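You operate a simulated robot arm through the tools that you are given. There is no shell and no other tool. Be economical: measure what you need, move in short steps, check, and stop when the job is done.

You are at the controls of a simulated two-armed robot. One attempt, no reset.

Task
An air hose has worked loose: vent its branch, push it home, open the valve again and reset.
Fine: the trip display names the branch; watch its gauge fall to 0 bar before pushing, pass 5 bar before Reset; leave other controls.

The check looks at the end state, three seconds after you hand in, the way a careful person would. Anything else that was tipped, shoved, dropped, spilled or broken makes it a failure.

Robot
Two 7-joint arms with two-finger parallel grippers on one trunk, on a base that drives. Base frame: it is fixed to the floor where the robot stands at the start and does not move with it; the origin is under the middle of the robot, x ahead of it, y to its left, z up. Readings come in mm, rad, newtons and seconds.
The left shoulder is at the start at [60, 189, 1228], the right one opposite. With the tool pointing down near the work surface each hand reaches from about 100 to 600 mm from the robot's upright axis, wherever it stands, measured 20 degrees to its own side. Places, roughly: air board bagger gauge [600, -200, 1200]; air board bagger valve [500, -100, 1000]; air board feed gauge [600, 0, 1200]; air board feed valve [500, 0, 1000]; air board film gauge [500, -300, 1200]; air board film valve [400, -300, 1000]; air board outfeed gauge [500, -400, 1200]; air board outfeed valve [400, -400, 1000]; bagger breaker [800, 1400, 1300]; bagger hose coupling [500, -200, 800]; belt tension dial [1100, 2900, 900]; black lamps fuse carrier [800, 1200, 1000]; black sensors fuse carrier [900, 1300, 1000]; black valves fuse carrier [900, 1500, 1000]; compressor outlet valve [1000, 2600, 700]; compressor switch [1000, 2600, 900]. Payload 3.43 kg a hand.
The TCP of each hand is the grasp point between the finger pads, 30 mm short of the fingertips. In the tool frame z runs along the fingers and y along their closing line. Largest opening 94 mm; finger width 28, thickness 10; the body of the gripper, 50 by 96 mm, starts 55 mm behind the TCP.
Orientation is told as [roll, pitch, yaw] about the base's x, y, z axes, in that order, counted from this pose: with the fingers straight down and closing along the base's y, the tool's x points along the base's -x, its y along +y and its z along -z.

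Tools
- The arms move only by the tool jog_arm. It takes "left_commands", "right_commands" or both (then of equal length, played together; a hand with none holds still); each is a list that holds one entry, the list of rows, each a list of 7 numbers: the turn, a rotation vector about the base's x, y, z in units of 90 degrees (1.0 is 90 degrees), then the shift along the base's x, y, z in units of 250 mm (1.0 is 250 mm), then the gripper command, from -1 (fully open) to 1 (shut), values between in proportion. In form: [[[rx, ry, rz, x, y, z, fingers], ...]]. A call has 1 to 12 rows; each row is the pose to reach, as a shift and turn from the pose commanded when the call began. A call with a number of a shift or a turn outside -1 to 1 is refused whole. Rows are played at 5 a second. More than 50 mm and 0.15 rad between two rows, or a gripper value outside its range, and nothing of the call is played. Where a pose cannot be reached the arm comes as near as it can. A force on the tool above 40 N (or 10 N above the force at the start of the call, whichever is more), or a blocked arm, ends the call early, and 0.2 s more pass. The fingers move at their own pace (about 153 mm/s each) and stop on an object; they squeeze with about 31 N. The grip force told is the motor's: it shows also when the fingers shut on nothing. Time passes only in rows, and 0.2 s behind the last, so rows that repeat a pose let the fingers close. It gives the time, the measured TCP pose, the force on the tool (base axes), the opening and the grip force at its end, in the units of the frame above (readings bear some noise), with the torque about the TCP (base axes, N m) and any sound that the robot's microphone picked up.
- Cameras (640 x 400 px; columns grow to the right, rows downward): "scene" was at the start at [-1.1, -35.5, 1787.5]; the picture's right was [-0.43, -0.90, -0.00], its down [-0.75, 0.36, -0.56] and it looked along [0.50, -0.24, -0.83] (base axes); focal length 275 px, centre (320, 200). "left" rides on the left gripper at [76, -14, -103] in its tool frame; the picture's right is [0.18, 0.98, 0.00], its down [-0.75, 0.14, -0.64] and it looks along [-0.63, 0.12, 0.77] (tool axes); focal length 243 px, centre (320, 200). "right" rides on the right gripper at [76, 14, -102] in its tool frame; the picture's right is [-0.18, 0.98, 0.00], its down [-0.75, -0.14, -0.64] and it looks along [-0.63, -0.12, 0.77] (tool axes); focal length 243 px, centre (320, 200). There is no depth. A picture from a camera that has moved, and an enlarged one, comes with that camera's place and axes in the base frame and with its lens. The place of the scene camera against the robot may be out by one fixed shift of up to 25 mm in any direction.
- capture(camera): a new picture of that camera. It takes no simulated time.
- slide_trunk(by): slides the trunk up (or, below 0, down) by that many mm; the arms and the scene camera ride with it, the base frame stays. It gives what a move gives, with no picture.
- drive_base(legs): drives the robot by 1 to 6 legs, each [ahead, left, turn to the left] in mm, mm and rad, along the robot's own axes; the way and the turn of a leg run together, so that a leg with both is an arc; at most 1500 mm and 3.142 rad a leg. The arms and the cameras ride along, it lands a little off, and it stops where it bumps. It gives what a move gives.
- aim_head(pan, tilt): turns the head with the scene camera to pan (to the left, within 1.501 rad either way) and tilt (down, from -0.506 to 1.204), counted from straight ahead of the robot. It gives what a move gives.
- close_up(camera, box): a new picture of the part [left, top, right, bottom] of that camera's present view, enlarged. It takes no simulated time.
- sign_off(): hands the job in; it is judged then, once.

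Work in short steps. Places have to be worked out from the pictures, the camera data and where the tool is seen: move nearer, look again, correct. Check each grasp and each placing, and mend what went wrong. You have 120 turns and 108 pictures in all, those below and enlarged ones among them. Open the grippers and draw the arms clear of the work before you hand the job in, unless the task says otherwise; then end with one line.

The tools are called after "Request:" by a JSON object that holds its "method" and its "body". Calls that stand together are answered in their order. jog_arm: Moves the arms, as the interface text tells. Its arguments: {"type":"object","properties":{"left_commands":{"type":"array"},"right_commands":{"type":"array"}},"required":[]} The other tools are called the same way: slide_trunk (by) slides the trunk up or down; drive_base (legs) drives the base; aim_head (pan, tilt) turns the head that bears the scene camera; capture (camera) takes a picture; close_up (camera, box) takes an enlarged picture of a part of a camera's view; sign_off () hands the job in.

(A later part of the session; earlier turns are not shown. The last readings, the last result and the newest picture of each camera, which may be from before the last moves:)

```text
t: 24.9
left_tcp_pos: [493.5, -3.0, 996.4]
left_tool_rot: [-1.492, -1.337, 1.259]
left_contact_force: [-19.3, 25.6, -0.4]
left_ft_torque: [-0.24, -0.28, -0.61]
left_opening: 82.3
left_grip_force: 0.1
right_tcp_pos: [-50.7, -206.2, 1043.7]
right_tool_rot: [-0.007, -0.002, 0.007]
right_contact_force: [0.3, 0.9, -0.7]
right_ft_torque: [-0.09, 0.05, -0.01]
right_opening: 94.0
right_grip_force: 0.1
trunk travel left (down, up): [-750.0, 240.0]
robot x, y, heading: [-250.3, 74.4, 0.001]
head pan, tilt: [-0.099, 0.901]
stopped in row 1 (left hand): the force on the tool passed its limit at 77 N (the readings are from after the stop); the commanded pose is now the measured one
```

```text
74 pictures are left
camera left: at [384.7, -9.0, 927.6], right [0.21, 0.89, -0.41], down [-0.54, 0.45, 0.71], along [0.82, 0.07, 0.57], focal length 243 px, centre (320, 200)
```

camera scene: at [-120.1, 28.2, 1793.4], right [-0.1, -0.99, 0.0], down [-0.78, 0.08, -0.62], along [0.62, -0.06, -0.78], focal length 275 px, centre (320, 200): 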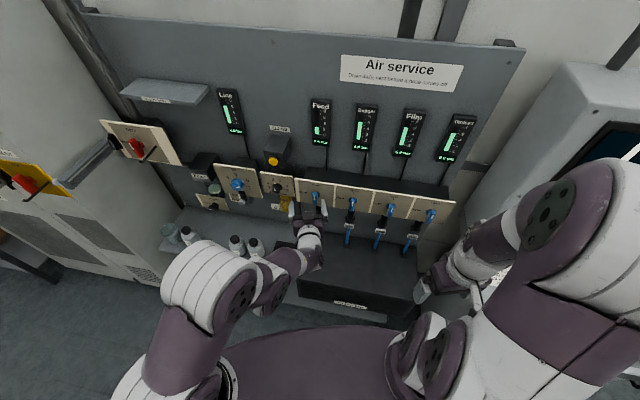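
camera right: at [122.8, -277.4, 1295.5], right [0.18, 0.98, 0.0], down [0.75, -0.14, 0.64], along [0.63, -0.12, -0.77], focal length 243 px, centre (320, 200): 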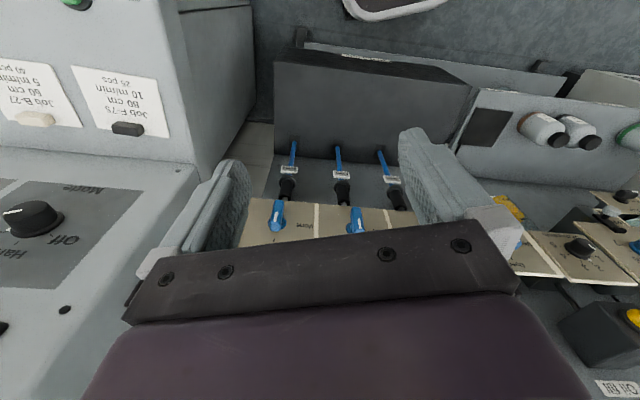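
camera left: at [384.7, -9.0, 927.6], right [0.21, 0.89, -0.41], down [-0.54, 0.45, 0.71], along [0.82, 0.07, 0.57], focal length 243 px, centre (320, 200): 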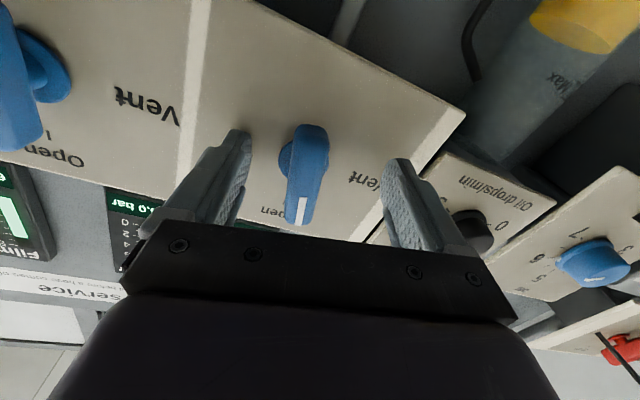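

It's released, with some residual contact at a fingertip. I'll back straight out.

Request:
{"method": "jog_arm", "body": {"left_commands": [[[0, 0, 0, -0.06, 0.01, 0, -1], [0, 0, 0, -0.16, 0.04, 0, -1], [0, 0, 0, -0.24, 0.07, 0, -1], [0, 0, 0, -0.24, 0.07, 0, -1]]]}}

Request:
{"method": "capture", "body": {"camera": "left"}}

```text
t: 25.9
left_tcp_pos: [434.4, -11.0, 1002.2]
left_tool_rot: [-1.47, -1.35, 1.242]
left_contact_force: [0.3, 0.4, -0.6]
left_ft_torque: [0.0, -0.01, 0.0]
left_opening: 94.2
left_grip_force: 0.0
left hand out of reach, approached as far as the arm can: row 2, 3, 4
right_tcp_pos: [-49.3, -213.8, 1041.1]
right_tool_rot: [-0.001, 0.0, 0.002]
right_contact_force: [-0.7, 0.1, -0.6]
right_ft_torque: [-0.01, 0.0, -0.02]
right_opening: 94.1
right_grip_force: 0.1
trunk travel left (down, up): [-750.0, 240.0]
robot x, y, heading: [-248.2, 80.7, 0.001]
head pan, tilt: [-0.099, 0.901]
```

```text
73 pictures are left
camera left: at [326.2, -17.2, 933.2], right [0.2, 0.9, -0.39], down [-0.54, 0.44, 0.72], along [0.82, 0.07, 0.57], focal length 243 px, centre (320, 200)
```

left: 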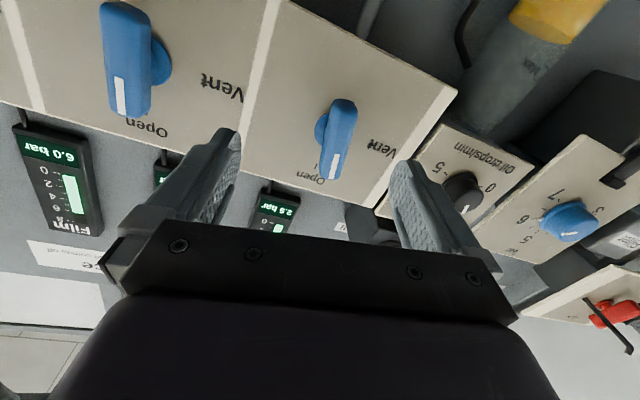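

It's clear now. I'll close the fingers, restore the roll and line up beside the handle's upper right, still off the plate.

Request:
{"method": "jog_arm", "body": {"left_commands": [[[0.065, -0.02, 0, 0.02, -0.02, 0.05, 1], [0.129, -0.039, 0, 0.05, -0.04, 0.1, 1], [0.129, -0.039, 0, 0.066, -0.05, 0.128, 1], [0.129, -0.039, 0, 0.066, -0.05, 0.128, 1]]]}}

Request:
{"method": "capture", "body": {"camera": "left"}}

```text
t: 26.9
left_tcp_pos: [451.6, -23.5, 1034.3]
left_tool_rot: [-1.201, -1.553, 0.957]
left_contact_force: [-0.9, 0.2, 0.0]
left_ft_torque: [-0.05, 0.01, 0.0]
left_opening: 0.1
left_grip_force: 31.0
right_tcp_pos: [-49.3, -214.2, 1042.2]
right_tool_rot: [0.0, 0.0, 0.002]
right_contact_force: [0.0, 0.5, -0.5]
right_ft_torque: [0.02, 0.02, -0.03]
right_opening: 94.0
right_grip_force: 0.1
trunk travel left (down, up): [-750.0, 240.0]
robot x, y, heading: [-248.3, 81.2, 0.008]
head pan, tilt: [-0.099, 0.901]
```

```text
72 pictures are left
camera left: at [347.8, -14.3, 958.8], right [0.23, 0.95, -0.2], down [-0.58, 0.3, 0.76], along [0.78, -0.06, 0.62], focal length 243 px, centre (320, 200)
```

left: 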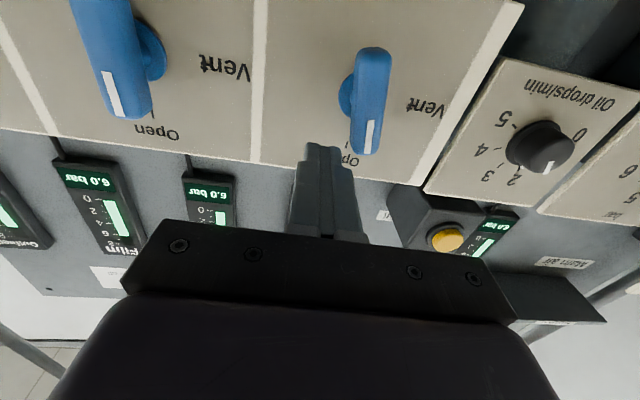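

The closed fingertips are just right of the handle top. I'll move in 28 mm and sweep the upper end left and down toward Vent.

Request:
{"method": "jog_arm", "body": {"left_commands": [[[0, 0, 0, 0.054, -0.016, 0, 1], [0, 0, 0, 0.107, -0.032, 0, 1], [0, 0, 0, 0.12, 0.01, 0.016, 1], [0, 0, 0, 0.133, 0.052, 0.024, 1], [0, 0, 0, 0.138, 0.071, 0.016, 1], [0, 0, 0, 0.143, 0.087, 0.004, 1], [0, 0, 0, 0.148, 0.102, -0.012, 1], [0, 0, 0, 0.151, 0.114, -0.028, 1]]]}}

Request:
{"method": "capture", "body": {"camera": "left"}}

```text
t: 28.7
left_tcp_pos: [489.0, 6.1, 1027.5]
left_tool_rot: [-1.149, -1.552, 0.91]
left_contact_force: [0.6, -0.6, -0.6]
left_ft_torque: [0.06, 0.01, 0.02]
left_opening: 0.0
left_grip_force: 30.9
right_tcp_pos: [-49.0, -213.4, 1042.0]
right_tool_rot: [0.001, -0.001, 0.004]
right_contact_force: [-0.4, -0.7, -0.5]
right_ft_torque: [0.04, 0.01, -0.03]
right_opening: 94.0
right_grip_force: 0.0
trunk travel left (down, up): [-750.0, 240.0]
robot x, y, heading: [-252.1, 74.0, 0.005]
head pan, tilt: [-0.099, 0.901]
```

```text
71 pictures are left
camera left: at [386.1, 14.7, 951.2], right [0.23, 0.95, -0.2], down [-0.58, 0.3, 0.76], along [0.78, -0.06, 0.62], focal length 243 px, centre (320, 200)
```

left: 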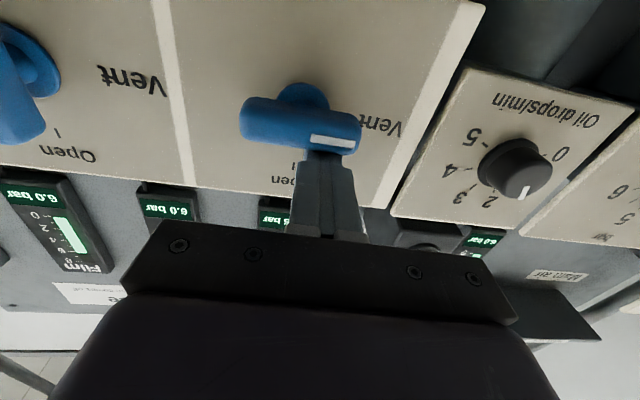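

The handle now points left to "Vent". I'll read the Feed gauge from the scene camera.

Request:
{"method": "capture", "body": {"camera": "scene"}}

Request:
{"method": "close_up", "body": {"camera": "left", "box": [220, 60, 420, 240]}}

```text
70 pictures are left
camera scene: at [-238.5, 65.5, 1643.4], right [-0.1, -1.0, 0.0], down [-0.78, 0.08, -0.62], along [0.62, -0.06, -0.78], focal length 275 px, centre (320, 200)
```

scene: 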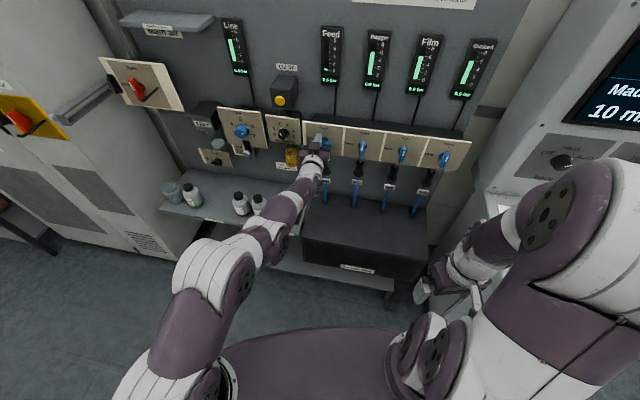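

```text
2.22 times, centred on (320, 150) of left
camera zoom: at [386.1, 14.7, 951.2], right [0.23, 0.95, -0.2], down [-0.58, 0.3, 0.76], along [0.78, -0.06, 0.62], focal length 539 px, centre (320, 311)
```

zoom: 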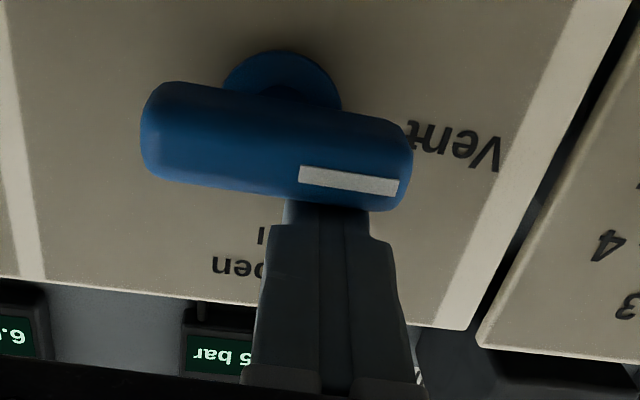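

The handle is parallel to the plate edge, so it's fully at Vent. I'll back off a little and read the gauge.

Request:
{"method": "jog_arm", "body": {"left_commands": [[[0, 0, 0, 0, 0, 0.02, 1], [0, 0, 0, -0.08, 0.02, 0.03, 1], [0, 0, 0, -0.12, 0.03, 0.03, 1]]]}}

Request:
{"method": "close_up", "body": {"camera": "scene", "box": [280, 10, 440, 230]}}

Request:
{"method": "close_up", "body": {"camera": "left", "box": [220, 60, 420, 240]}}

```text
t: 29.5
left_tcp_pos: [458.8, 13.3, 1035.5]
left_tool_rot: [-1.222, -1.552, 0.986]
left_contact_force: [0.7, -0.2, -0.5]
left_ft_torque: [0.0, -0.01, 0.01]
left_opening: 0.1
left_grip_force: 30.7
right_tcp_pos: [-49.9, -214.2, 1042.4]
right_tool_rot: [0.0, -0.001, 0.003]
right_contact_force: [0.5, -0.8, -0.6]
right_ft_torque: [-0.01, 0.0, 0.01]
right_opening: 93.9
right_grip_force: 0.1
trunk travel left (down, up): [-750.0, 240.0]
robot x, y, heading: [-246.4, 76.8, 0.001]
head pan, tilt: [-0.099, 0.901]
```

```text
1.82 times, centred on (360, 120) of scene
camera zoom: at [-238.7, 65.4, 1643.4], right [-0.1, -1.0, 0.0], down [-0.78, 0.08, -0.62], along [0.62, -0.06, -0.78], focal length 499 px, centre (247, 346)
```

zoom: 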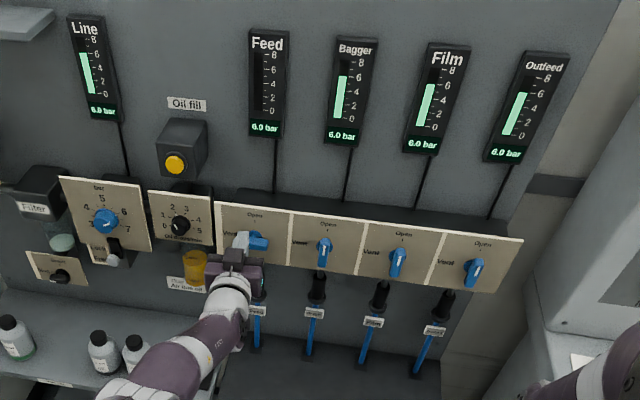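

```text
2.22 times, centred on (320, 150) of left
camera zoom: at [355.7, 21.8, 960.0], right [0.23, 0.95, -0.2], down [-0.58, 0.3, 0.75], along [0.78, -0.06, 0.62], focal length 539 px, centre (320, 311)
```

zoom: 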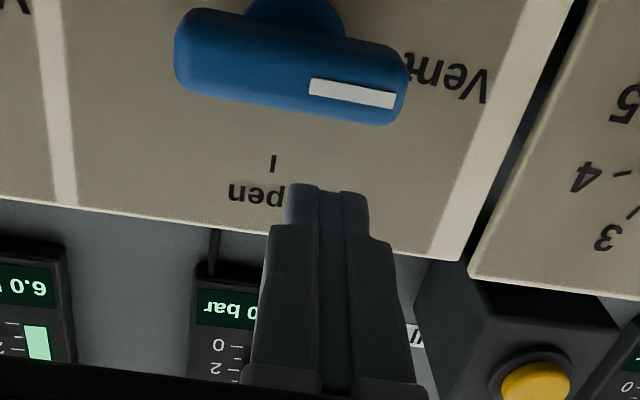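

The Feed bar looks empty, and I'll zoom in to read the digits.

Request:
{"method": "close_up", "body": {"camera": "scene", "box": [305, 15, 365, 95]}}

Request:
{"method": "capture", "body": {"camera": "left"}}

```text
5.00 times, centred on (335, 55) of scene
camera zoom: at [-238.7, 65.4, 1643.4], right [-0.1, -1.0, 0.0], down [-0.78, 0.08, -0.62], along [0.62, -0.06, -0.78], focal length 1373 px, centre (245, 925)
```

zoom: 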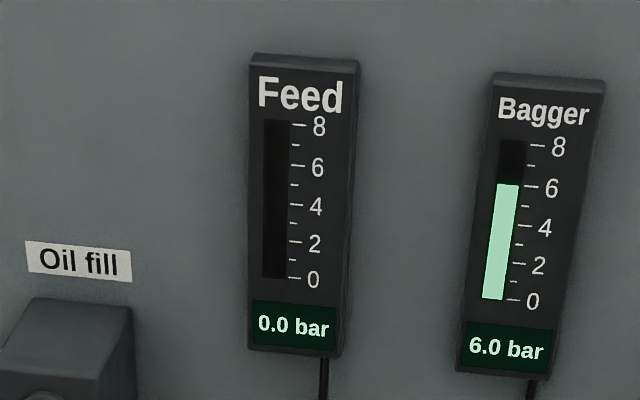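

```text
65 pictures are left
camera left: at [355.7, 21.8, 960.0], right [0.23, 0.95, -0.2], down [-0.58, 0.3, 0.75], along [0.78, -0.06, 0.62], focal length 243 px, centre (320, 200)
```

left: 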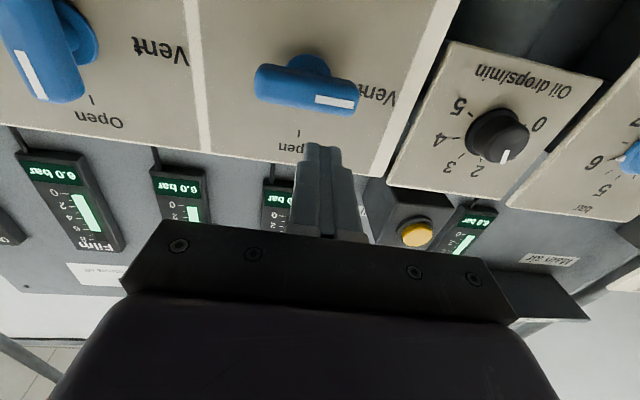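

Feed reads 0.0 bar. Next I'll find the coupling's exact place and axis, so I'll retreat the hand further and look.

Request:
{"method": "jog_arm", "body": {"left_commands": [[[0, 0.05, 0, -0.1, 0.03, 0.08, 1], [0, 0.13, 0, -0.22, 0.06, 0.16, 1], [0, 0.21, 0, -0.34, 0.09, 0.24, 1], [0, 0.29, 0, -0.4, 0.12, 0.32, 1], [0, 0.37, 0, -0.4, 0.15, 0.38, 1], [0, 0.45, 0, -0.4, 0.18, 0.44, 1], [0, 0.53, 0, -0.4, 0.21, 0.5, 1], [0, 0.61, 0, -0.4, 0.24, 0.56, 1]]]}}

Request:
{"method": "capture", "body": {"camera": "left"}}

Request:
{"method": "close_up", "body": {"camera": "scene", "box": [290, 110, 450, 220]}}

```text
t: 31.3
left_tcp_pos: [360.5, 74.1, 1173.8]
left_tool_rot: [-0.237, -0.601, 0.008]
left_contact_force: [-0.8, -1.2, 0.1]
left_ft_torque: [0.09, 0.01, 0.04]
left_opening: 0.2
left_grip_force: 31.0
left hand out of reach, approached as far as the arm can: row 6, 7
right_tcp_pos: [-50.1, -213.2, 1041.5]
right_tool_rot: [-0.001, 0.004, 0.002]
right_contact_force: [0.2, 0.2, -1.3]
right_ft_torque: [-0.04, 0.0, 0.01]
right_opening: 94.2
right_grip_force: 0.0
trunk travel left (down, up): [-750.0, 240.0]
robot x, y, heading: [-250.6, 77.8, 0.002]
head pan, tilt: [-0.099, 0.901]
```

```text
64 pictures are left
camera left: at [238.4, 83.5, 1214.9], right [-0.03, 0.95, -0.3], down [0.29, 0.29, 0.91], along [0.96, -0.06, -0.28], focal length 243 px, centre (320, 200)
```

left: 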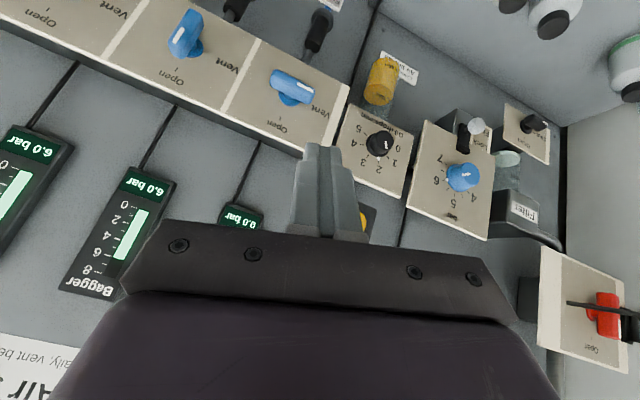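

```text
3.64 times, centred on (370, 165) of scene
camera zoom: at [-237.8, 66.8, 1643.3], right [-0.1, -1.0, 0.0], down [-0.78, 0.08, -0.62], along [0.62, -0.06, -0.78], focal length 999 px, centre (138, 327)
```

zoom: 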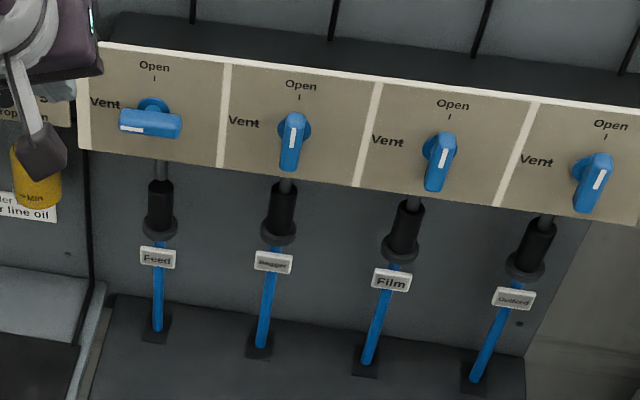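

All couplings are vertical, and Feed's stem gap is clearly larger than the others. I'll open the hand, level it again and lower it back from the board to look at the coupling between the fingers.

Request:
{"method": "jog_arm", "body": {"left_commands": [[[0, -0.06, 0, 0, -0.02, -0.06, -1], [0, -0.12, 0, 0.03, -0.05, -0.14, -1], [0, -0.18, 0, 0.06, -0.08, -0.22, -1], [0, -0.25, 0, 0.09, -0.11, -0.3, -1], [0, -0.32, 0, 0.12, -0.14, -0.4, -1], [0, -0.39, 0, 0.15, -0.17, -0.5, -1], [0, -0.46, 0, 0.18, -0.2, -0.6, -1], [0, -0.53, 0, 0.2, -0.22, -0.7, -1], [0, -0.61, 0, 0.22, -0.24, -0.8, -1], [0, -0.61, 0, 0.24, -0.24, -0.9, -1]]]}}

Request:
{"method": "slide_trunk", "body": {"by": -60}}

Request:
{"method": "capture", "body": {"camera": "left"}}

Request:
{"method": "capture", "body": {"camera": "scene"}}

```text
t: 33.5
left_tcp_pos: [420.8, 12.9, 948.9]
left_tool_rot: [-1.272, -1.553, 1.032]
left_contact_force: [0.3, 1.0, -0.7]
left_ft_torque: [-0.01, 0.04, -0.02]
left_opening: 94.0
left_grip_force: 0.0
left hand out of reach, approached as far as the arm can: row 3, 6
right_tcp_pos: [-48.0, -213.3, 1041.8]
right_tool_rot: [0.001, 0.003, 0.005]
right_contact_force: [-0.4, -0.7, 0.0]
right_ft_torque: [0.03, 0.03, 0.0]
right_opening: 94.2
right_grip_force: 0.0
trunk travel left (down, up): [-750.0, 240.0]
robot x, y, heading: [-247.2, 78.9, 0.003]
head pan, tilt: [-0.099, 0.901]
```

```text
t: 34.5
left_tcp_pos: [421.5, 12.5, 890.5]
left_tool_rot: [-1.215, -1.554, 0.975]
left_contact_force: [-1.4, -0.1, 0.2]
left_ft_torque: [-0.03, 0.05, 0.03]
left_opening: 94.0
left_grip_force: 0.1
right_tcp_pos: [-49.9, -213.5, 982.1]
right_tool_rot: [0.001, 0.001, 0.002]
right_contact_force: [-0.2, 0.2, 0.0]
right_ft_torque: [-0.04, 0.01, 0.04]
right_opening: 93.9
right_grip_force: 0.1
trunk travel left (down, up): [-690.0, 300.0]
robot x, y, heading: [-246.1, 76.8, 0.004]
head pan, tilt: [-0.099, 0.901]
```

```text
62 pictures are left
camera left: at [316.3, 22.0, 814.3], right [0.23, 0.95, -0.2], down [-0.58, 0.3, 0.76], along [0.78, -0.06, 0.62], focal length 243 px, centre (320, 200)
```

left: 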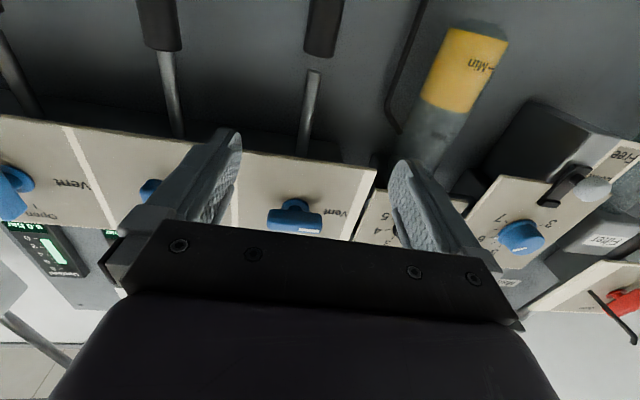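

```text
61 pictures are left
camera scene: at [-238.8, 65.4, 1583.4], right [-0.1, -1.0, 0.0], down [-0.78, 0.08, -0.62], along [0.62, -0.06, -0.78], focal length 275 px, centre (320, 200)
```

scene: 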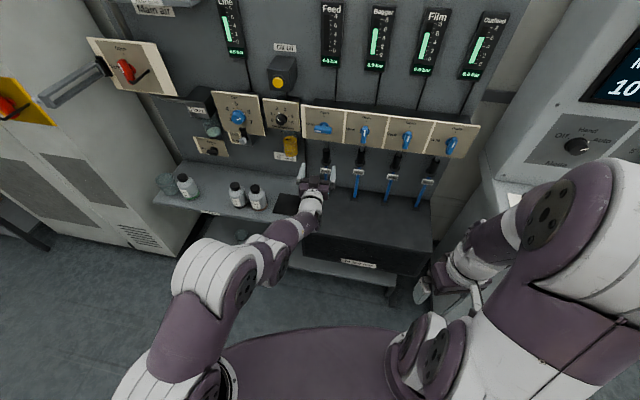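

I can see the metal stem under the plate with the black coupling body just off its end. I'll enlarge that.

Request:
{"method": "close_up", "body": {"camera": "left", "box": [120, 0, 400, 170]}}

Request:
{"method": "close_up", "body": {"camera": "scene", "box": [290, 100, 450, 220]}}

```text
2.29 times, centred on (260, 85) of left
camera zoom: at [316.3, 22.0, 814.3], right [0.23, 0.95, -0.2], down [-0.58, 0.3, 0.76], along [0.78, -0.06, 0.62], focal length 555 px, centre (457, 463)
```

zoom: 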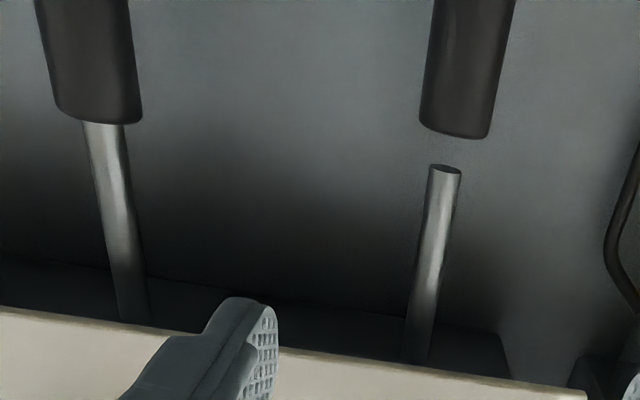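

```text
3.33 times, centred on (370, 160) of scene
camera zoom: at [-238.8, 65.4, 1583.4], right [-0.1, -1.0, 0.0], down [-0.78, 0.08, -0.62], along [0.62, -0.06, -0.78], focal length 916 px, centre (153, 333)
```

zoom: 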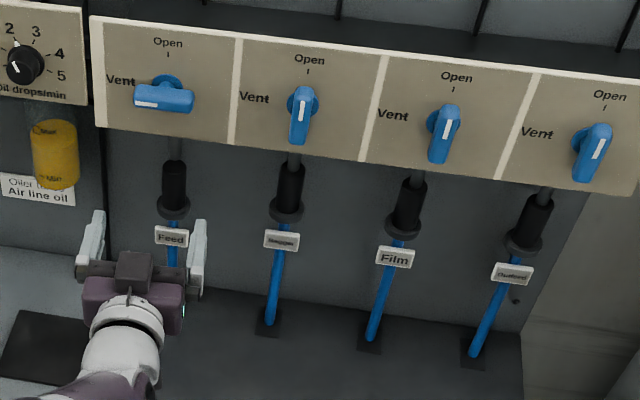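

Feed's hose is off its stem by about 16 mm, while the bagger coupling's body top sits about 24 mm higher. I put the feed axis at (577, -35), with the body spanning z 785-852 and the stem end at 868. I'll lower the hand to body height, still 100 mm in front of the plate.

Request:
{"method": "jog_arm", "body": {"left_commands": [[[0, 0, 0, 0, 0, -0.1, -1], [0, 0, 0, 0, 0, -0.2, -1], [0, 0, 0, 0, 0, -0.3, -1], [0, 0, 0, 0, 0, -0.3, -1]]]}}

Request:
{"method": "capture", "body": {"camera": "left"}}

Request:
{"method": "close_up", "body": {"camera": "scene", "box": [250, 100, 410, 220]}}

```text
t: 35.5
left_tcp_pos: [419.9, 13.3, 813.6]
left_tool_rot: [-1.228, -1.555, 0.989]
left_contact_force: [0.3, -0.5, 0.1]
left_ft_torque: [0.0, 0.02, 0.01]
left_opening: 94.1
left_grip_force: 0.0
right_tcp_pos: [-49.7, -213.4, 981.3]
right_tool_rot: [0.001, 0.0, 0.002]
right_contact_force: [0.5, -0.5, 0.7]
right_ft_torque: [0.01, 0.01, -0.01]
right_opening: 93.9
right_grip_force: 0.0
trunk travel left (down, up): [-690.0, 300.0]
robot x, y, heading: [-248.7, 77.8, 0.002]
head pan, tilt: [-0.099, 0.901]
```

```text
58 pictures are left
camera left: at [315.9, 22.6, 738.6], right [0.23, 0.95, -0.2], down [-0.58, 0.3, 0.75], along [0.78, -0.06, 0.62], focal length 243 px, centre (320, 200)
```

left: 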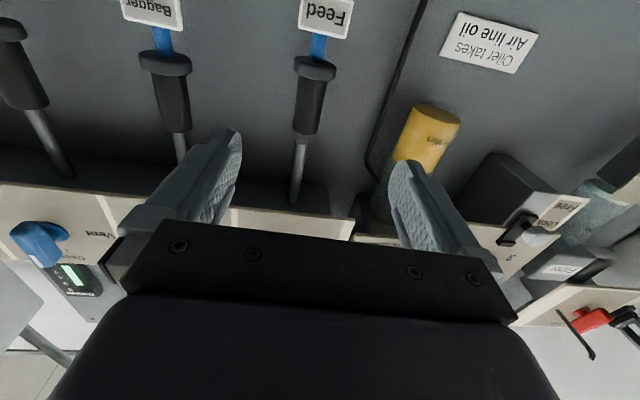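

```text
3.33 times, centred on (330, 160) of scene
camera zoom: at [-239.1, 65.3, 1583.4], right [-0.1, -1.0, 0.0], down [-0.78, 0.08, -0.62], along [0.62, -0.06, -0.78], focal length 916 px, centre (287, 333)
```

zoom: 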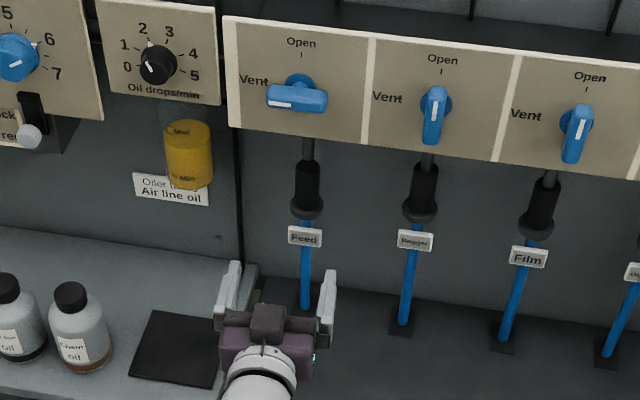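

The coupling lies straight ahead between the fingers. I'll enlarge the view to refine its depth before advancing.

Request:
{"method": "close_up", "body": {"camera": "left", "box": [220, 0, 400, 210]}}

```text
1.90 times, centred on (310, 105) of left
camera zoom: at [315.9, 22.6, 738.6], right [0.23, 0.95, -0.2], down [-0.58, 0.3, 0.75], along [0.78, -0.06, 0.62], focal length 462 px, centre (339, 381)
```

zoom: 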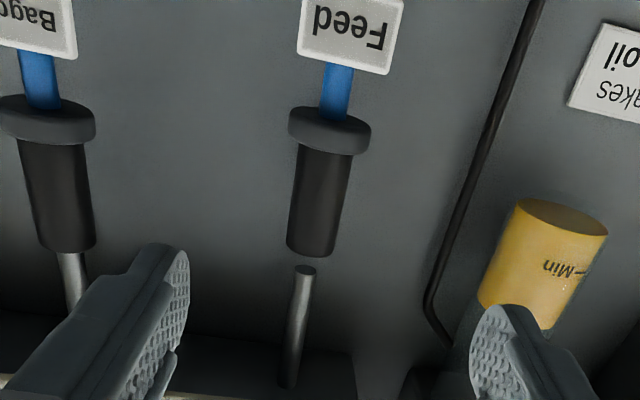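

Refined estimate: axis at (571, -33.5), body at z 795-850, ring near 789. I'll advance about 105 mm and check clearances.

Request:
{"method": "jog_arm", "body": {"left_commands": [[[0, 0, 0, 0.12, -0.037, 0.032, -1], [0, 0, 0, 0.24, -0.073, 0.032, -1], [0, 0, 0, 0.34, -0.104, 0.032, -1], [0, 0, 0, 0.42, -0.128, 0.032, -1], [0, 0, 0, 0.42, -0.128, 0.032, -1]]]}}

Request:
{"method": "capture", "body": {"camera": "left"}}

Request:
{"method": "close_up", "body": {"camera": "scene", "box": [250, 100, 410, 220]}}

```text
t: 36.7
left_tcp_pos: [490.8, -3.1, 854.3]
left_tool_rot: [-1.178, -1.552, 0.937]
left_contact_force: [-0.1, 0.3, 0.1]
left_ft_torque: [0.01, 0.03, -0.03]
left_opening: 94.2
left_grip_force: 0.0
left hand out of reach, approached as far as the arm can: row 2, 3, 4, 5
right_tcp_pos: [-49.7, -213.1, 982.2]
right_tool_rot: [0.0, 0.0, 0.003]
right_contact_force: [-0.4, 0.6, 0.5]
right_ft_torque: [-0.01, -0.04, -0.01]
right_opening: 93.9
right_grip_force: 0.0
trunk travel left (down, up): [-690.0, 300.0]
robot x, y, heading: [-247.8, 75.3, -0.0]
head pan, tilt: [-0.099, 0.901]
```

```text
55 pictures are left
camera left: at [387.4, 6.5, 778.8], right [0.23, 0.95, -0.2], down [-0.58, 0.3, 0.76], along [0.78, -0.06, 0.62], focal length 243 px, centre (320, 200)
```

left: 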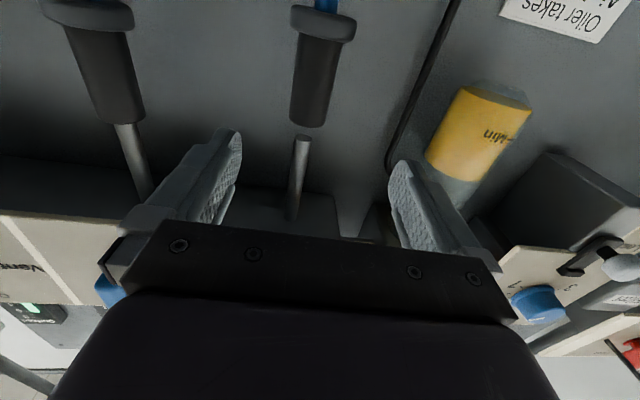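

```text
3.33 times, centred on (330, 160) of scene
camera zoom: at [-239.0, 65.3, 1583.4], right [-0.1, -1.0, 0.0], down [-0.78, 0.08, -0.62], along [0.62, -0.06, -0.78], focal length 916 px, centre (287, 333)
```

zoom: 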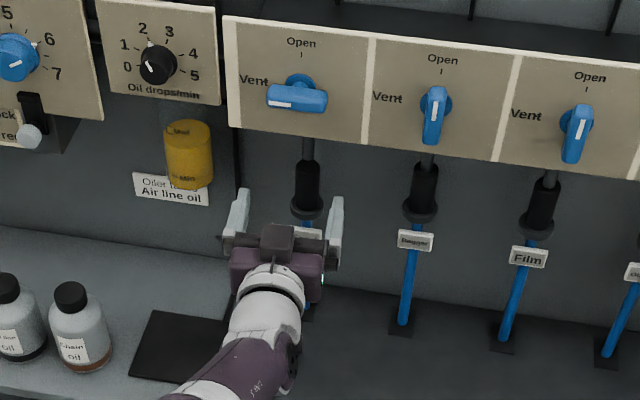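

Now the arm is near full stretch. I'll pull back 70 mm, lower the trunk 80 mm, and bring the base closer and a bit right.

Request:
{"method": "jog_arm", "body": {"left_commands": [[[0, 0, 0, -0.14, 0.042, 0.04, -1], [0, 0, 0, -0.28, 0.085, 0.08, -1], [0, 0, 0, -0.28, 0.085, 0.14, -1]]]}}

Request:
{"method": "slide_trunk", "body": {"by": -80}}

Request:
{"method": "drive_base", "body": {"legs": [[65, -60, 0]]}}

Request:
{"method": "capture", "body": {"camera": "scene"}}

```text
t: 37.5
left_tcp_pos: [422.6, 16.2, 889.2]
left_tool_rot: [-1.225, -1.553, 0.984]
left_contact_force: [-1.0, 0.0, 0.2]
left_ft_torque: [-0.02, 0.02, 0.01]
left_opening: 93.9
left_grip_force: 0.0
right_tcp_pos: [-49.3, -213.1, 982.6]
right_tool_rot: [0.002, 0.0, 0.002]
right_contact_force: [-0.3, -0.9, -0.1]
right_ft_torque: [-0.01, -0.02, -0.02]
right_opening: 94.2
right_grip_force: 0.1
trunk travel left (down, up): [-690.0, 300.0]
robot x, y, heading: [-250.3, 77.7, 0.001]
head pan, tilt: [-0.099, 0.901]
```

```text
t: 38.7
left_tcp_pos: [421.8, 15.9, 809.2]
left_tool_rot: [-1.227, -1.554, 0.984]
left_contact_force: [0.3, -0.1, -0.5]
left_ft_torque: [0.0, 0.01, 0.02]
left_opening: 94.1
left_grip_force: 0.0
right_tcp_pos: [-48.7, -214.9, 900.2]
right_tool_rot: [0.0, 0.0, 0.002]
right_contact_force: [1.2, 0.3, -1.0]
right_ft_torque: [0.0, -0.03, -0.03]
right_opening: 93.9
right_grip_force: 0.1
trunk travel left (down, up): [-610.0, 380.0]
robot x, y, heading: [-248.0, 79.0, -0.002]
head pan, tilt: [-0.099, 0.901]
```

```text
t: 39.8
left_tcp_pos: [485.8, -44.9, 808.1]
left_tool_rot: [-1.131, -1.554, 0.891]
left_contact_force: [-1.3, 0.1, 0.0]
left_ft_torque: [-0.01, -0.03, 0.03]
left_opening: 94.1
left_grip_force: 0.0
right_tcp_pos: [14.9, -274.7, 900.7]
right_tool_rot: [0.0, 0.001, 0.002]
right_contact_force: [0.1, 0.1, -0.9]
right_ft_torque: [-0.01, 0.01, 0.02]
right_opening: 94.0
right_grip_force: 0.1
trunk travel left (down, up): [-610.0, 380.0]
robot x, y, heading: [-182.3, 16.0, 0.0]
head pan, tilt: [-0.099, 0.901]
```

```text
53 pictures are left
camera scene: at [-173.6, 4.6, 1503.4], right [-0.1, -1.0, 0.0], down [-0.78, 0.08, -0.62], along [0.62, -0.06, -0.78], focal length 275 px, centre (320, 200)
```

scene: 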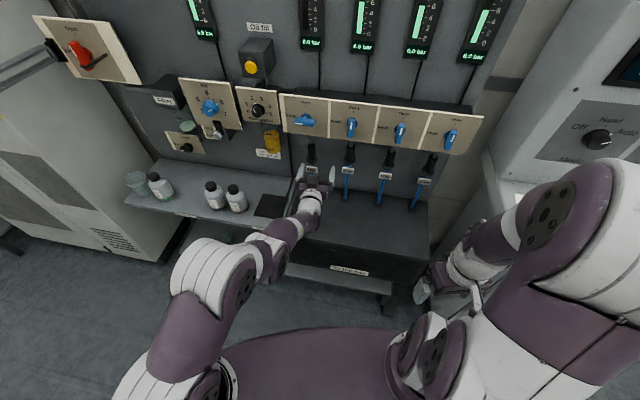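

The base is closer now. I'll shift the hand left to line up with the coupling axis, then look.

Request:
{"method": "jog_arm", "body": {"left_commands": [[[0, 0, 0, 0, 0.1, 0.056, -1], [0, 0, 0, 0.05, 0.11, 0.056, -1], [0, 0, 0, 0.1, 0.108, 0.056, -1], [0, 0, 0, 0.1, 0.108, 0.056, -1]]]}}

Request:
{"method": "capture", "body": {"camera": "left"}}

```text
t: 40.8
left_tcp_pos: [508.6, -29.6, 824.1]
left_tool_rot: [-1.058, -1.553, 0.833]
left_contact_force: [0.0, 0.2, 0.4]
left_ft_torque: [0.04, 0.03, -0.02]
left_opening: 94.3
left_grip_force: 0.2
left hand out of reach, approached as far as the arm can: row 1, 2, 3, 4
right_tcp_pos: [14.3, -272.3, 901.2]
right_tool_rot: [0.0, 0.001, 0.0]
right_contact_force: [0.2, -0.4, -1.4]
right_ft_torque: [-0.02, -0.03, 0.0]
right_opening: 93.9
right_grip_force: 0.0
trunk travel left (down, up): [-610.0, 380.0]
robot x, y, heading: [-182.0, 21.4, -0.003]
head pan, tilt: [-0.099, 0.901]
```

```text
52 pictures are left
camera left: at [403.8, -22.1, 748.9], right [0.22, 0.95, -0.2], down [-0.58, 0.29, 0.76], along [0.78, -0.05, 0.62], focal length 243 px, centre (320, 200)
```

left: 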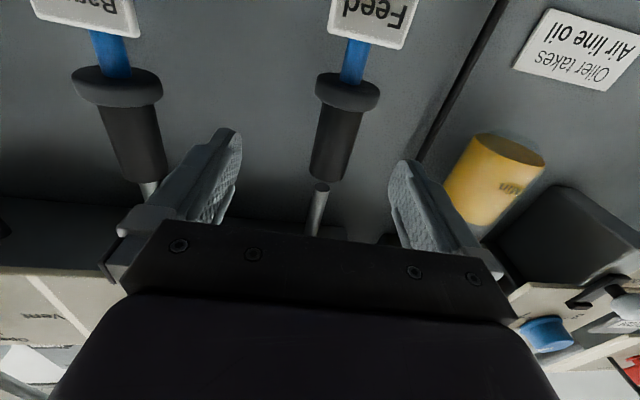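

The coupling is about 10 mm left of the tool axis, well inside the opening. I'll advance onto it and correct as I go.

Request:
{"method": "jog_arm", "body": {"left_commands": [[[0, 0, 0, 0.08, 0.01, -0.008, -1], [0, 0, 0, 0.16, 0.01, -0.008, -1], [0, 0, 0, 0.22, -0.005, -0.008, -1], [0, 0, 0, 0.237, -0.01, -0.008, -1], [0, 0, 0, 0.237, -0.01, -0.008, -1]]]}}

Request:
{"method": "capture", "body": {"camera": "left"}}

Request:
{"method": "close_up", "body": {"camera": "scene", "box": [250, 90, 410, 210]}}

```text
t: 42.0
left_tcp_pos: [567.8, -34.8, 821.0]
left_tool_rot: [-1.11, -1.555, 0.878]
left_contact_force: [-0.3, -0.7, 0.3]
left_ft_torque: [0.01, -0.02, -0.02]
left_opening: 93.9
left_grip_force: 0.1
left hand out of reach, approached as far as the arm can: row 1, 2, 3, 4, 5
right_tcp_pos: [14.7, -273.3, 901.9]
right_tool_rot: [0.001, -0.001, 0.003]
right_contact_force: [0.2, 0.9, 0.6]
right_ft_torque: [0.04, 0.0, -0.01]
right_opening: 94.0
right_grip_force: 0.0
trunk travel left (down, up): [-610.0, 380.0]
robot x, y, heading: [-187.5, 17.4, 0.001]
head pan, tilt: [-0.099, 0.901]
```

```text
51 pictures are left
camera left: at [464.2, -27.1, 746.2], right [0.22, 0.95, -0.2], down [-0.58, 0.29, 0.76], along [0.78, -0.05, 0.62], focal length 243 px, centre (320, 200)
```

left: 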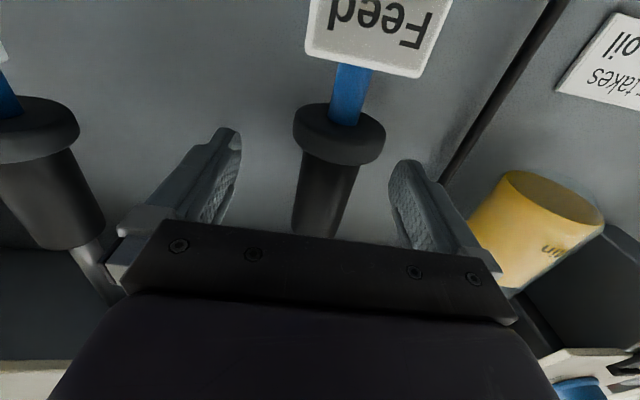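

```text
3.33 times, centred on (330, 150) of scene
camera zoom: at [-174.7, 5.7, 1503.4], right [-0.1, -1.0, 0.0], down [-0.78, 0.08, -0.62], along [0.62, -0.06, -0.78], focal length 916 px, centre (287, 367)
```

zoom: 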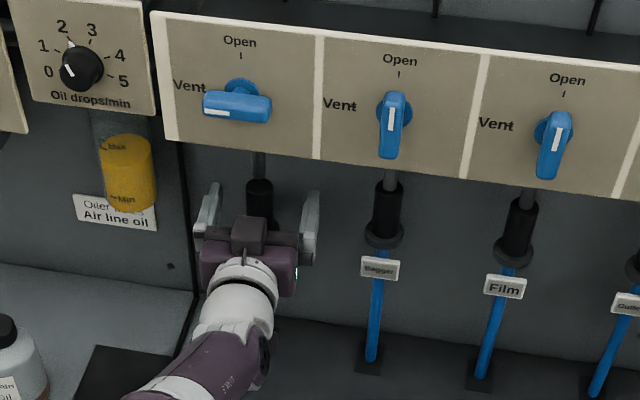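

The coupling body is between the pads, so I'll close on it.

Request:
{"method": "jog_arm", "body": {"left_commands": [[[0, 0, 0, 0, 0, 0, -0.2], [0, 0, 0, 0, 0, 0, 0.3], [0, 0, 0, 0, 0, 0, 1], [0, 0, 0, 0, 0, 0, 1]]]}}

Request:
{"method": "capture", "body": {"camera": "left"}}

Request:
{"method": "close_up", "body": {"camera": "scene", "box": [250, 90, 410, 210]}}

```text
t: 43.0
left_tcp_pos: [569.1, -32.9, 822.2]
left_tool_rot: [-1.122, -1.552, 0.893]
left_contact_force: [4.1, 11.5, -0.3]
left_ft_torque: [0.79, -0.34, 0.24]
left_opening: 32.4
left_grip_force: 44.9
right_tcp_pos: [14.9, -270.9, 903.3]
right_tool_rot: [-0.002, 0.001, 0.003]
right_contact_force: [0.8, -0.9, 1.6]
right_ft_torque: [0.02, 0.03, -0.01]
right_opening: 93.8
right_grip_force: 0.0
trunk travel left (down, up): [-610.0, 380.0]
robot x, y, heading: [-185.9, 17.6, 0.003]
head pan, tilt: [-0.099, 0.901]
```

```text
49 pictures are left
camera left: at [464.6, -25.1, 745.8], right [0.22, 0.95, -0.2], down [-0.58, 0.29, 0.76], along [0.78, -0.05, 0.62], focal length 243 px, centre (320, 200)
```

left: 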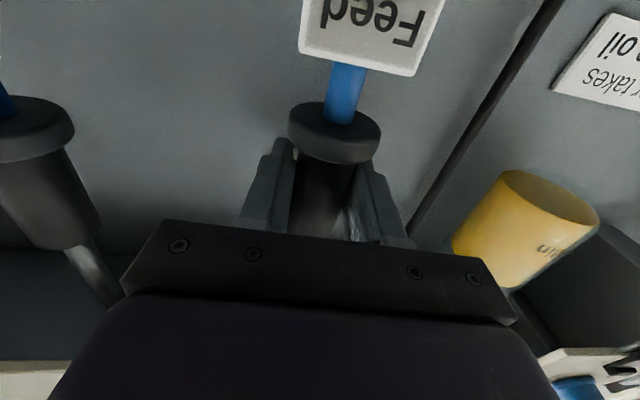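

```text
3.33 times, centred on (330, 150) of scene
camera zoom: at [-174.0, 7.7, 1503.4], right [-0.1, -1.0, 0.0], down [-0.78, 0.08, -0.62], along [0.62, -0.06, -0.78], focal length 916 px, centre (287, 367)
```

zoom: 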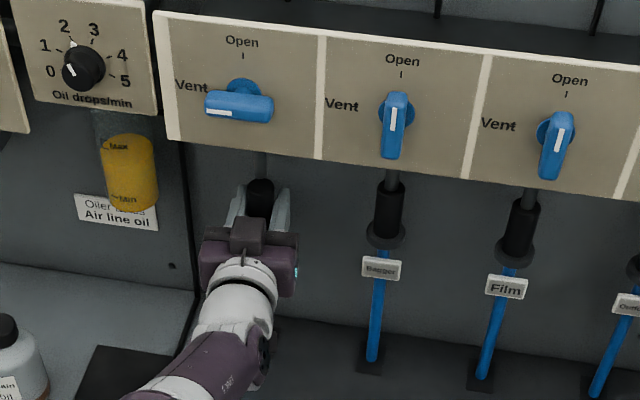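

The grip holds at 32 mm. A small +y side load shows the hand is slightly right of it, so I'll ease left 2 mm while moving up in small steps.

Request:
{"method": "jog_arm", "body": {"left_commands": [[[0, 0, 0, 0, 0.008, 0.02, 1], [0, 0, 0, 0, 0.008, 0.04, 1], [0, 0, 0, 0, 0.008, 0.056, 1], [0, 0, 0, 0, 0.008, 0.056, 1]]]}}

Request:
{"method": "close_up", "body": {"camera": "scene", "box": [270, 120, 370, 195]}}

```text
t: 44.0
left_tcp_pos: [569.0, -32.3, 836.2]
left_tool_rot: [-1.163, -1.552, 0.932]
left_contact_force: [-6.2, 17.8, 0.1]
left_ft_torque: [0.87, 0.92, 0.32]
left_opening: 32.7
left_grip_force: 45.9
right_tcp_pos: [14.4, -272.6, 902.5]
right_tool_rot: [-0.001, 0.0, 0.005]
right_contact_force: [-0.5, 0.6, -0.5]
right_ft_torque: [0.01, -0.02, 0.0]
right_opening: 94.1
right_grip_force: 0.1
trunk travel left (down, up): [-610.0, 380.0]
robot x, y, heading: [-186.3, 21.2, 0.003]
head pan, tilt: [-0.099, 0.901]
```

```text
5.33 times, centred on (320, 158) of scene
camera zoom: at [-175.7, 8.8, 1503.5], right [-0.1, -1.0, 0.0], down [-0.78, 0.07, -0.62], along [0.62, -0.06, -0.78], focal length 1465 px, centre (320, 427)
```

zoom: 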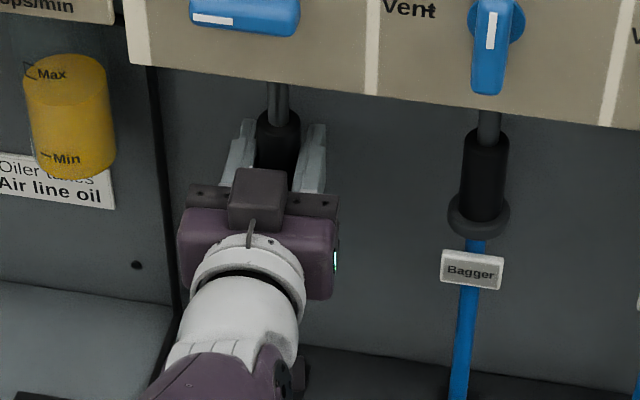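

The coupling rises with the hand and its top is now at the stem end, aligned. I'll continue upward.

Request:
{"method": "jog_arm", "body": {"left_commands": [[[0, 0, 0, 0, 0, 0.012, 1], [0, 0, 0, 0, 0, 0.024, 1], [0, 0, 0, 0, 0, 0.036, 1], [0, 0, 0, 0, 0, 0.036, 1]]]}}

Request:
{"method": "close_up", "body": {"camera": "scene", "box": [270, 120, 370, 195]}}

Request:
{"method": "capture", "body": {"camera": "left"}}

```text
t: 45.0
left_tcp_pos: [568.3, -31.8, 842.6]
left_tool_rot: [-1.032, -1.55, 0.803]
left_contact_force: [-5.3, 18.6, -6.2]
left_ft_torque: [0.7, -0.65, 0.18]
left_opening: 32.6
left_grip_force: 45.1
right_tcp_pos: [14.6, -271.1, 903.4]
right_tool_rot: [0.0, -0.001, 0.003]
right_contact_force: [0.2, 0.0, -1.6]
right_ft_torque: [-0.03, 0.01, -0.03]
right_opening: 93.6
right_grip_force: 0.0
trunk travel left (down, up): [-610.0, 380.0]
robot x, y, heading: [-187.8, 19.1, 0.007]
head pan, tilt: [-0.099, 0.901]
```

```text
5.33 times, centred on (320, 158) of scene
camera zoom: at [-174.8, 8.7, 1503.3], right [-0.1, -1.0, 0.0], down [-0.78, 0.07, -0.62], along [0.62, -0.06, -0.78], focal length 1465 px, centre (320, 427)
```

zoom: 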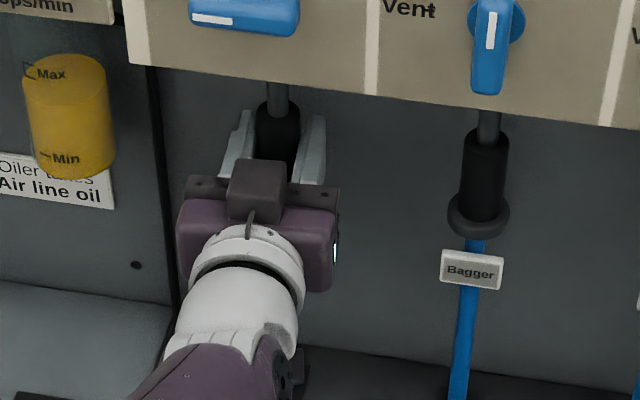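

```text
45 pictures are left
camera left: at [464.4, -24.8, 767.8], right [0.22, 0.95, -0.2], down [-0.58, 0.3, 0.76], along [0.78, -0.05, 0.62], focal length 243 px, centre (320, 200)
```

left: 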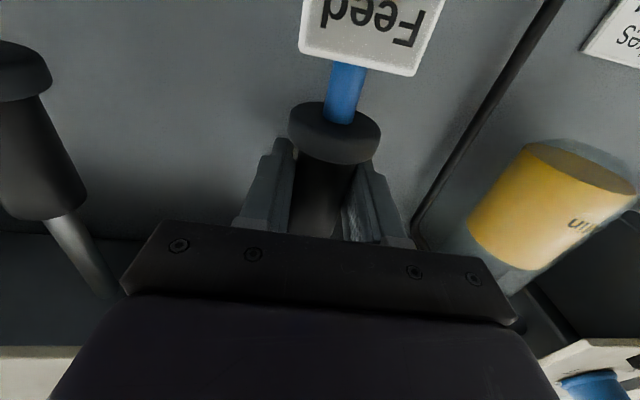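

It has risen 20 mm and the stem gap nearly matches Bagger's. I'll keep pushing up to seat it fully, watching force and sound.

Request:
{"method": "jog_arm", "body": {"left_commands": [[[0, 0, 0, 0, 0, 0.01, 1], [0, 0, 0, 0, 0, 0.02, 1], [0, 0, 0, 0, 0, 0.03, 1], [0, 0, 0, 0, 0, 0.04, 1], [0, 0, 0, 0, 0, 0.04, 1]]]}}

Request:
{"method": "close_up", "body": {"camera": "scene", "box": [270, 120, 370, 195]}}

```text
t: 46.0
left_tcp_pos: [568.1, -32.2, 843.5]
left_tool_rot: [-0.449, -1.538, 0.217]
left_contact_force: [11.1, 3.7, -8.2]
left_ft_torque: [0.49, -0.42, 0.3]
left_opening: 32.4
left_grip_force: 44.9
right_tcp_pos: [17.6, -275.4, 902.1]
right_tool_rot: [-0.001, 0.003, 0.003]
right_contact_force: [0.9, 0.5, -0.3]
right_ft_torque: [-0.01, 0.0, -0.02]
right_opening: 93.9
right_grip_force: 0.0
trunk travel left (down, up): [-610.0, 380.0]
robot x, y, heading: [-185.2, 16.5, 0.002]
head pan, tilt: [-0.099, 0.901]
stopped in row 4 (left hand): the force on the tool passed its limit at 41 N (the readings are from after the stop); the commanded pose is now the measured one
```

```text
5.33 times, centred on (320, 158) of scene
camera zoom: at [-171.5, 5.0, 1503.8], right [-0.1, -1.0, 0.0], down [-0.78, 0.08, -0.62], along [0.62, -0.06, -0.79], focal length 1465 px, centre (320, 427)
```

zoom: 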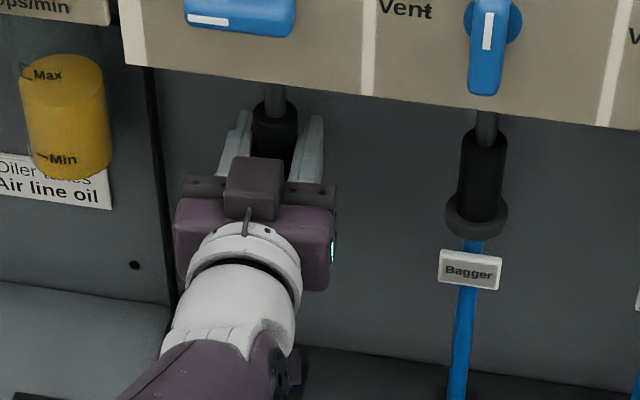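

The push stopped at 41 N without a click, and it may be a couple of mm short. I'll push once more from here.

Request:
{"method": "jog_arm", "body": {"left_commands": [[[0, 0, 0, 0, 0, 0.008, 1], [0, 0, 0, 0, 0, 0.016, 1], [0, 0, 0, 0, 0, 0.022, 1], [0, 0, 0, 0, 0, 0.028, 1], [0, 0, 0, 0, 0, 0.034, 1], [0, 0, 0, 0, 0, 0.04, 1]]]}}

Request:
{"method": "close_up", "body": {"camera": "scene", "box": [290, 125, 350, 170]}}

```text
t: 47.4
left_tcp_pos: [569.0, -32.4, 844.2]
left_tool_rot: [-0.339, -1.528, 0.105]
left_contact_force: [0.6, 5.7, -39.8]
left_ft_torque: [0.37, -0.51, 0.07]
left_opening: 32.4
left_grip_force: 45.4
right_tcp_pos: [18.1, -273.0, 901.5]
right_tool_rot: [0.0, 0.005, 0.002]
right_contact_force: [-0.3, -1.0, 0.4]
right_ft_torque: [-0.03, 0.0, -0.01]
right_opening: 94.2
right_grip_force: 0.0
trunk travel left (down, up): [-610.0, 380.0]
robot x, y, heading: [-186.8, 13.0, 0.001]
head pan, tilt: [-0.099, 0.901]
```

```text
8.89 times, centred on (320, 148) of scene
camera zoom: at [-167.7, 6.1, 1503.1], right [-0.1, -1.0, 0.0], down [-0.78, 0.08, -0.62], along [0.61, -0.06, -0.79], focal length 2441 px, centre (320, 667)
```

zoom: 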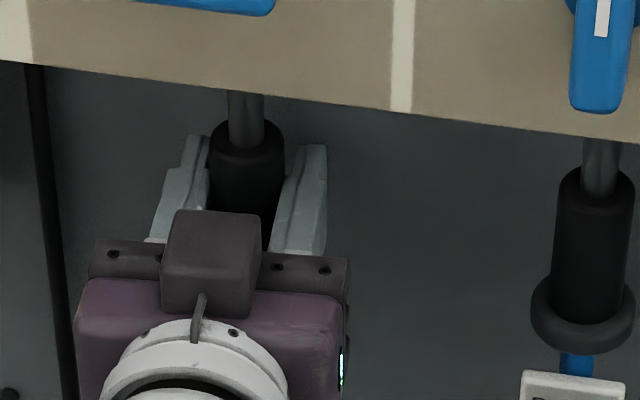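

The Feed gap to the plate now matches Bagger's and the push holds at 40 N without moving, so it's home. I'll relax the push, open, and back out along the approach.

Request:
{"method": "jog_arm", "body": {"left_commands": [[[0, 0, 0, 0, 0, -0.012, 1], [0, 0, 0, 0, 0, -0.024, 1], [0, 0, 0, 0, 0, -0.026, 0.2], [0, 0, 0, 0, 0, -0.026, -1], [0, 0, 0, 0, 0, -0.026, -1]]]}}

Request:
{"method": "close_up", "body": {"camera": "scene", "box": [290, 125, 350, 170]}}

```text
t: 48.5
left_tcp_pos: [567.5, -33.9, 849.3]
left_tool_rot: [-0.601, -1.544, 0.37]
left_contact_force: [0.1, 0.8, -0.6]
left_ft_torque: [0.03, -0.02, 0.02]
left_opening: 94.0
left_grip_force: 0.1
right_tcp_pos: [14.8, -274.2, 902.6]
right_tool_rot: [-0.001, 0.001, 0.002]
right_contact_force: [0.1, 0.5, 1.0]
right_ft_torque: [0.01, 0.0, -0.03]
right_opening: 93.8
right_grip_force: 0.2
trunk travel left (down, up): [-610.0, 380.0]
robot x, y, heading: [-183.6, 18.6, 0.003]
head pan, tilt: [-0.099, 0.901]
```

```text
8.89 times, centred on (320, 148) of scene
camera zoom: at [-174.8, 5.6, 1503.5], right [-0.1, -1.0, 0.0], down [-0.78, 0.08, -0.62], along [0.62, -0.06, -0.78], focal length 2441 px, centre (320, 667)
```

zoom: 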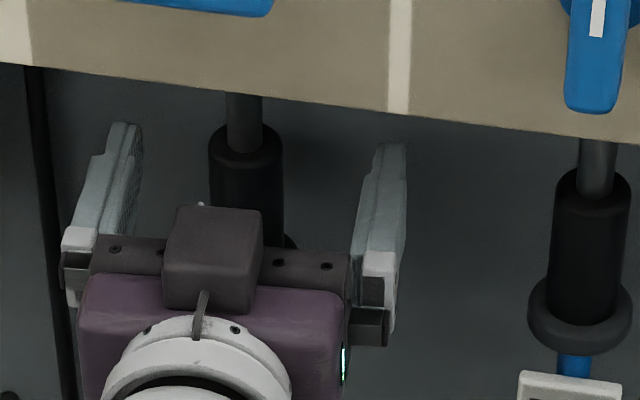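

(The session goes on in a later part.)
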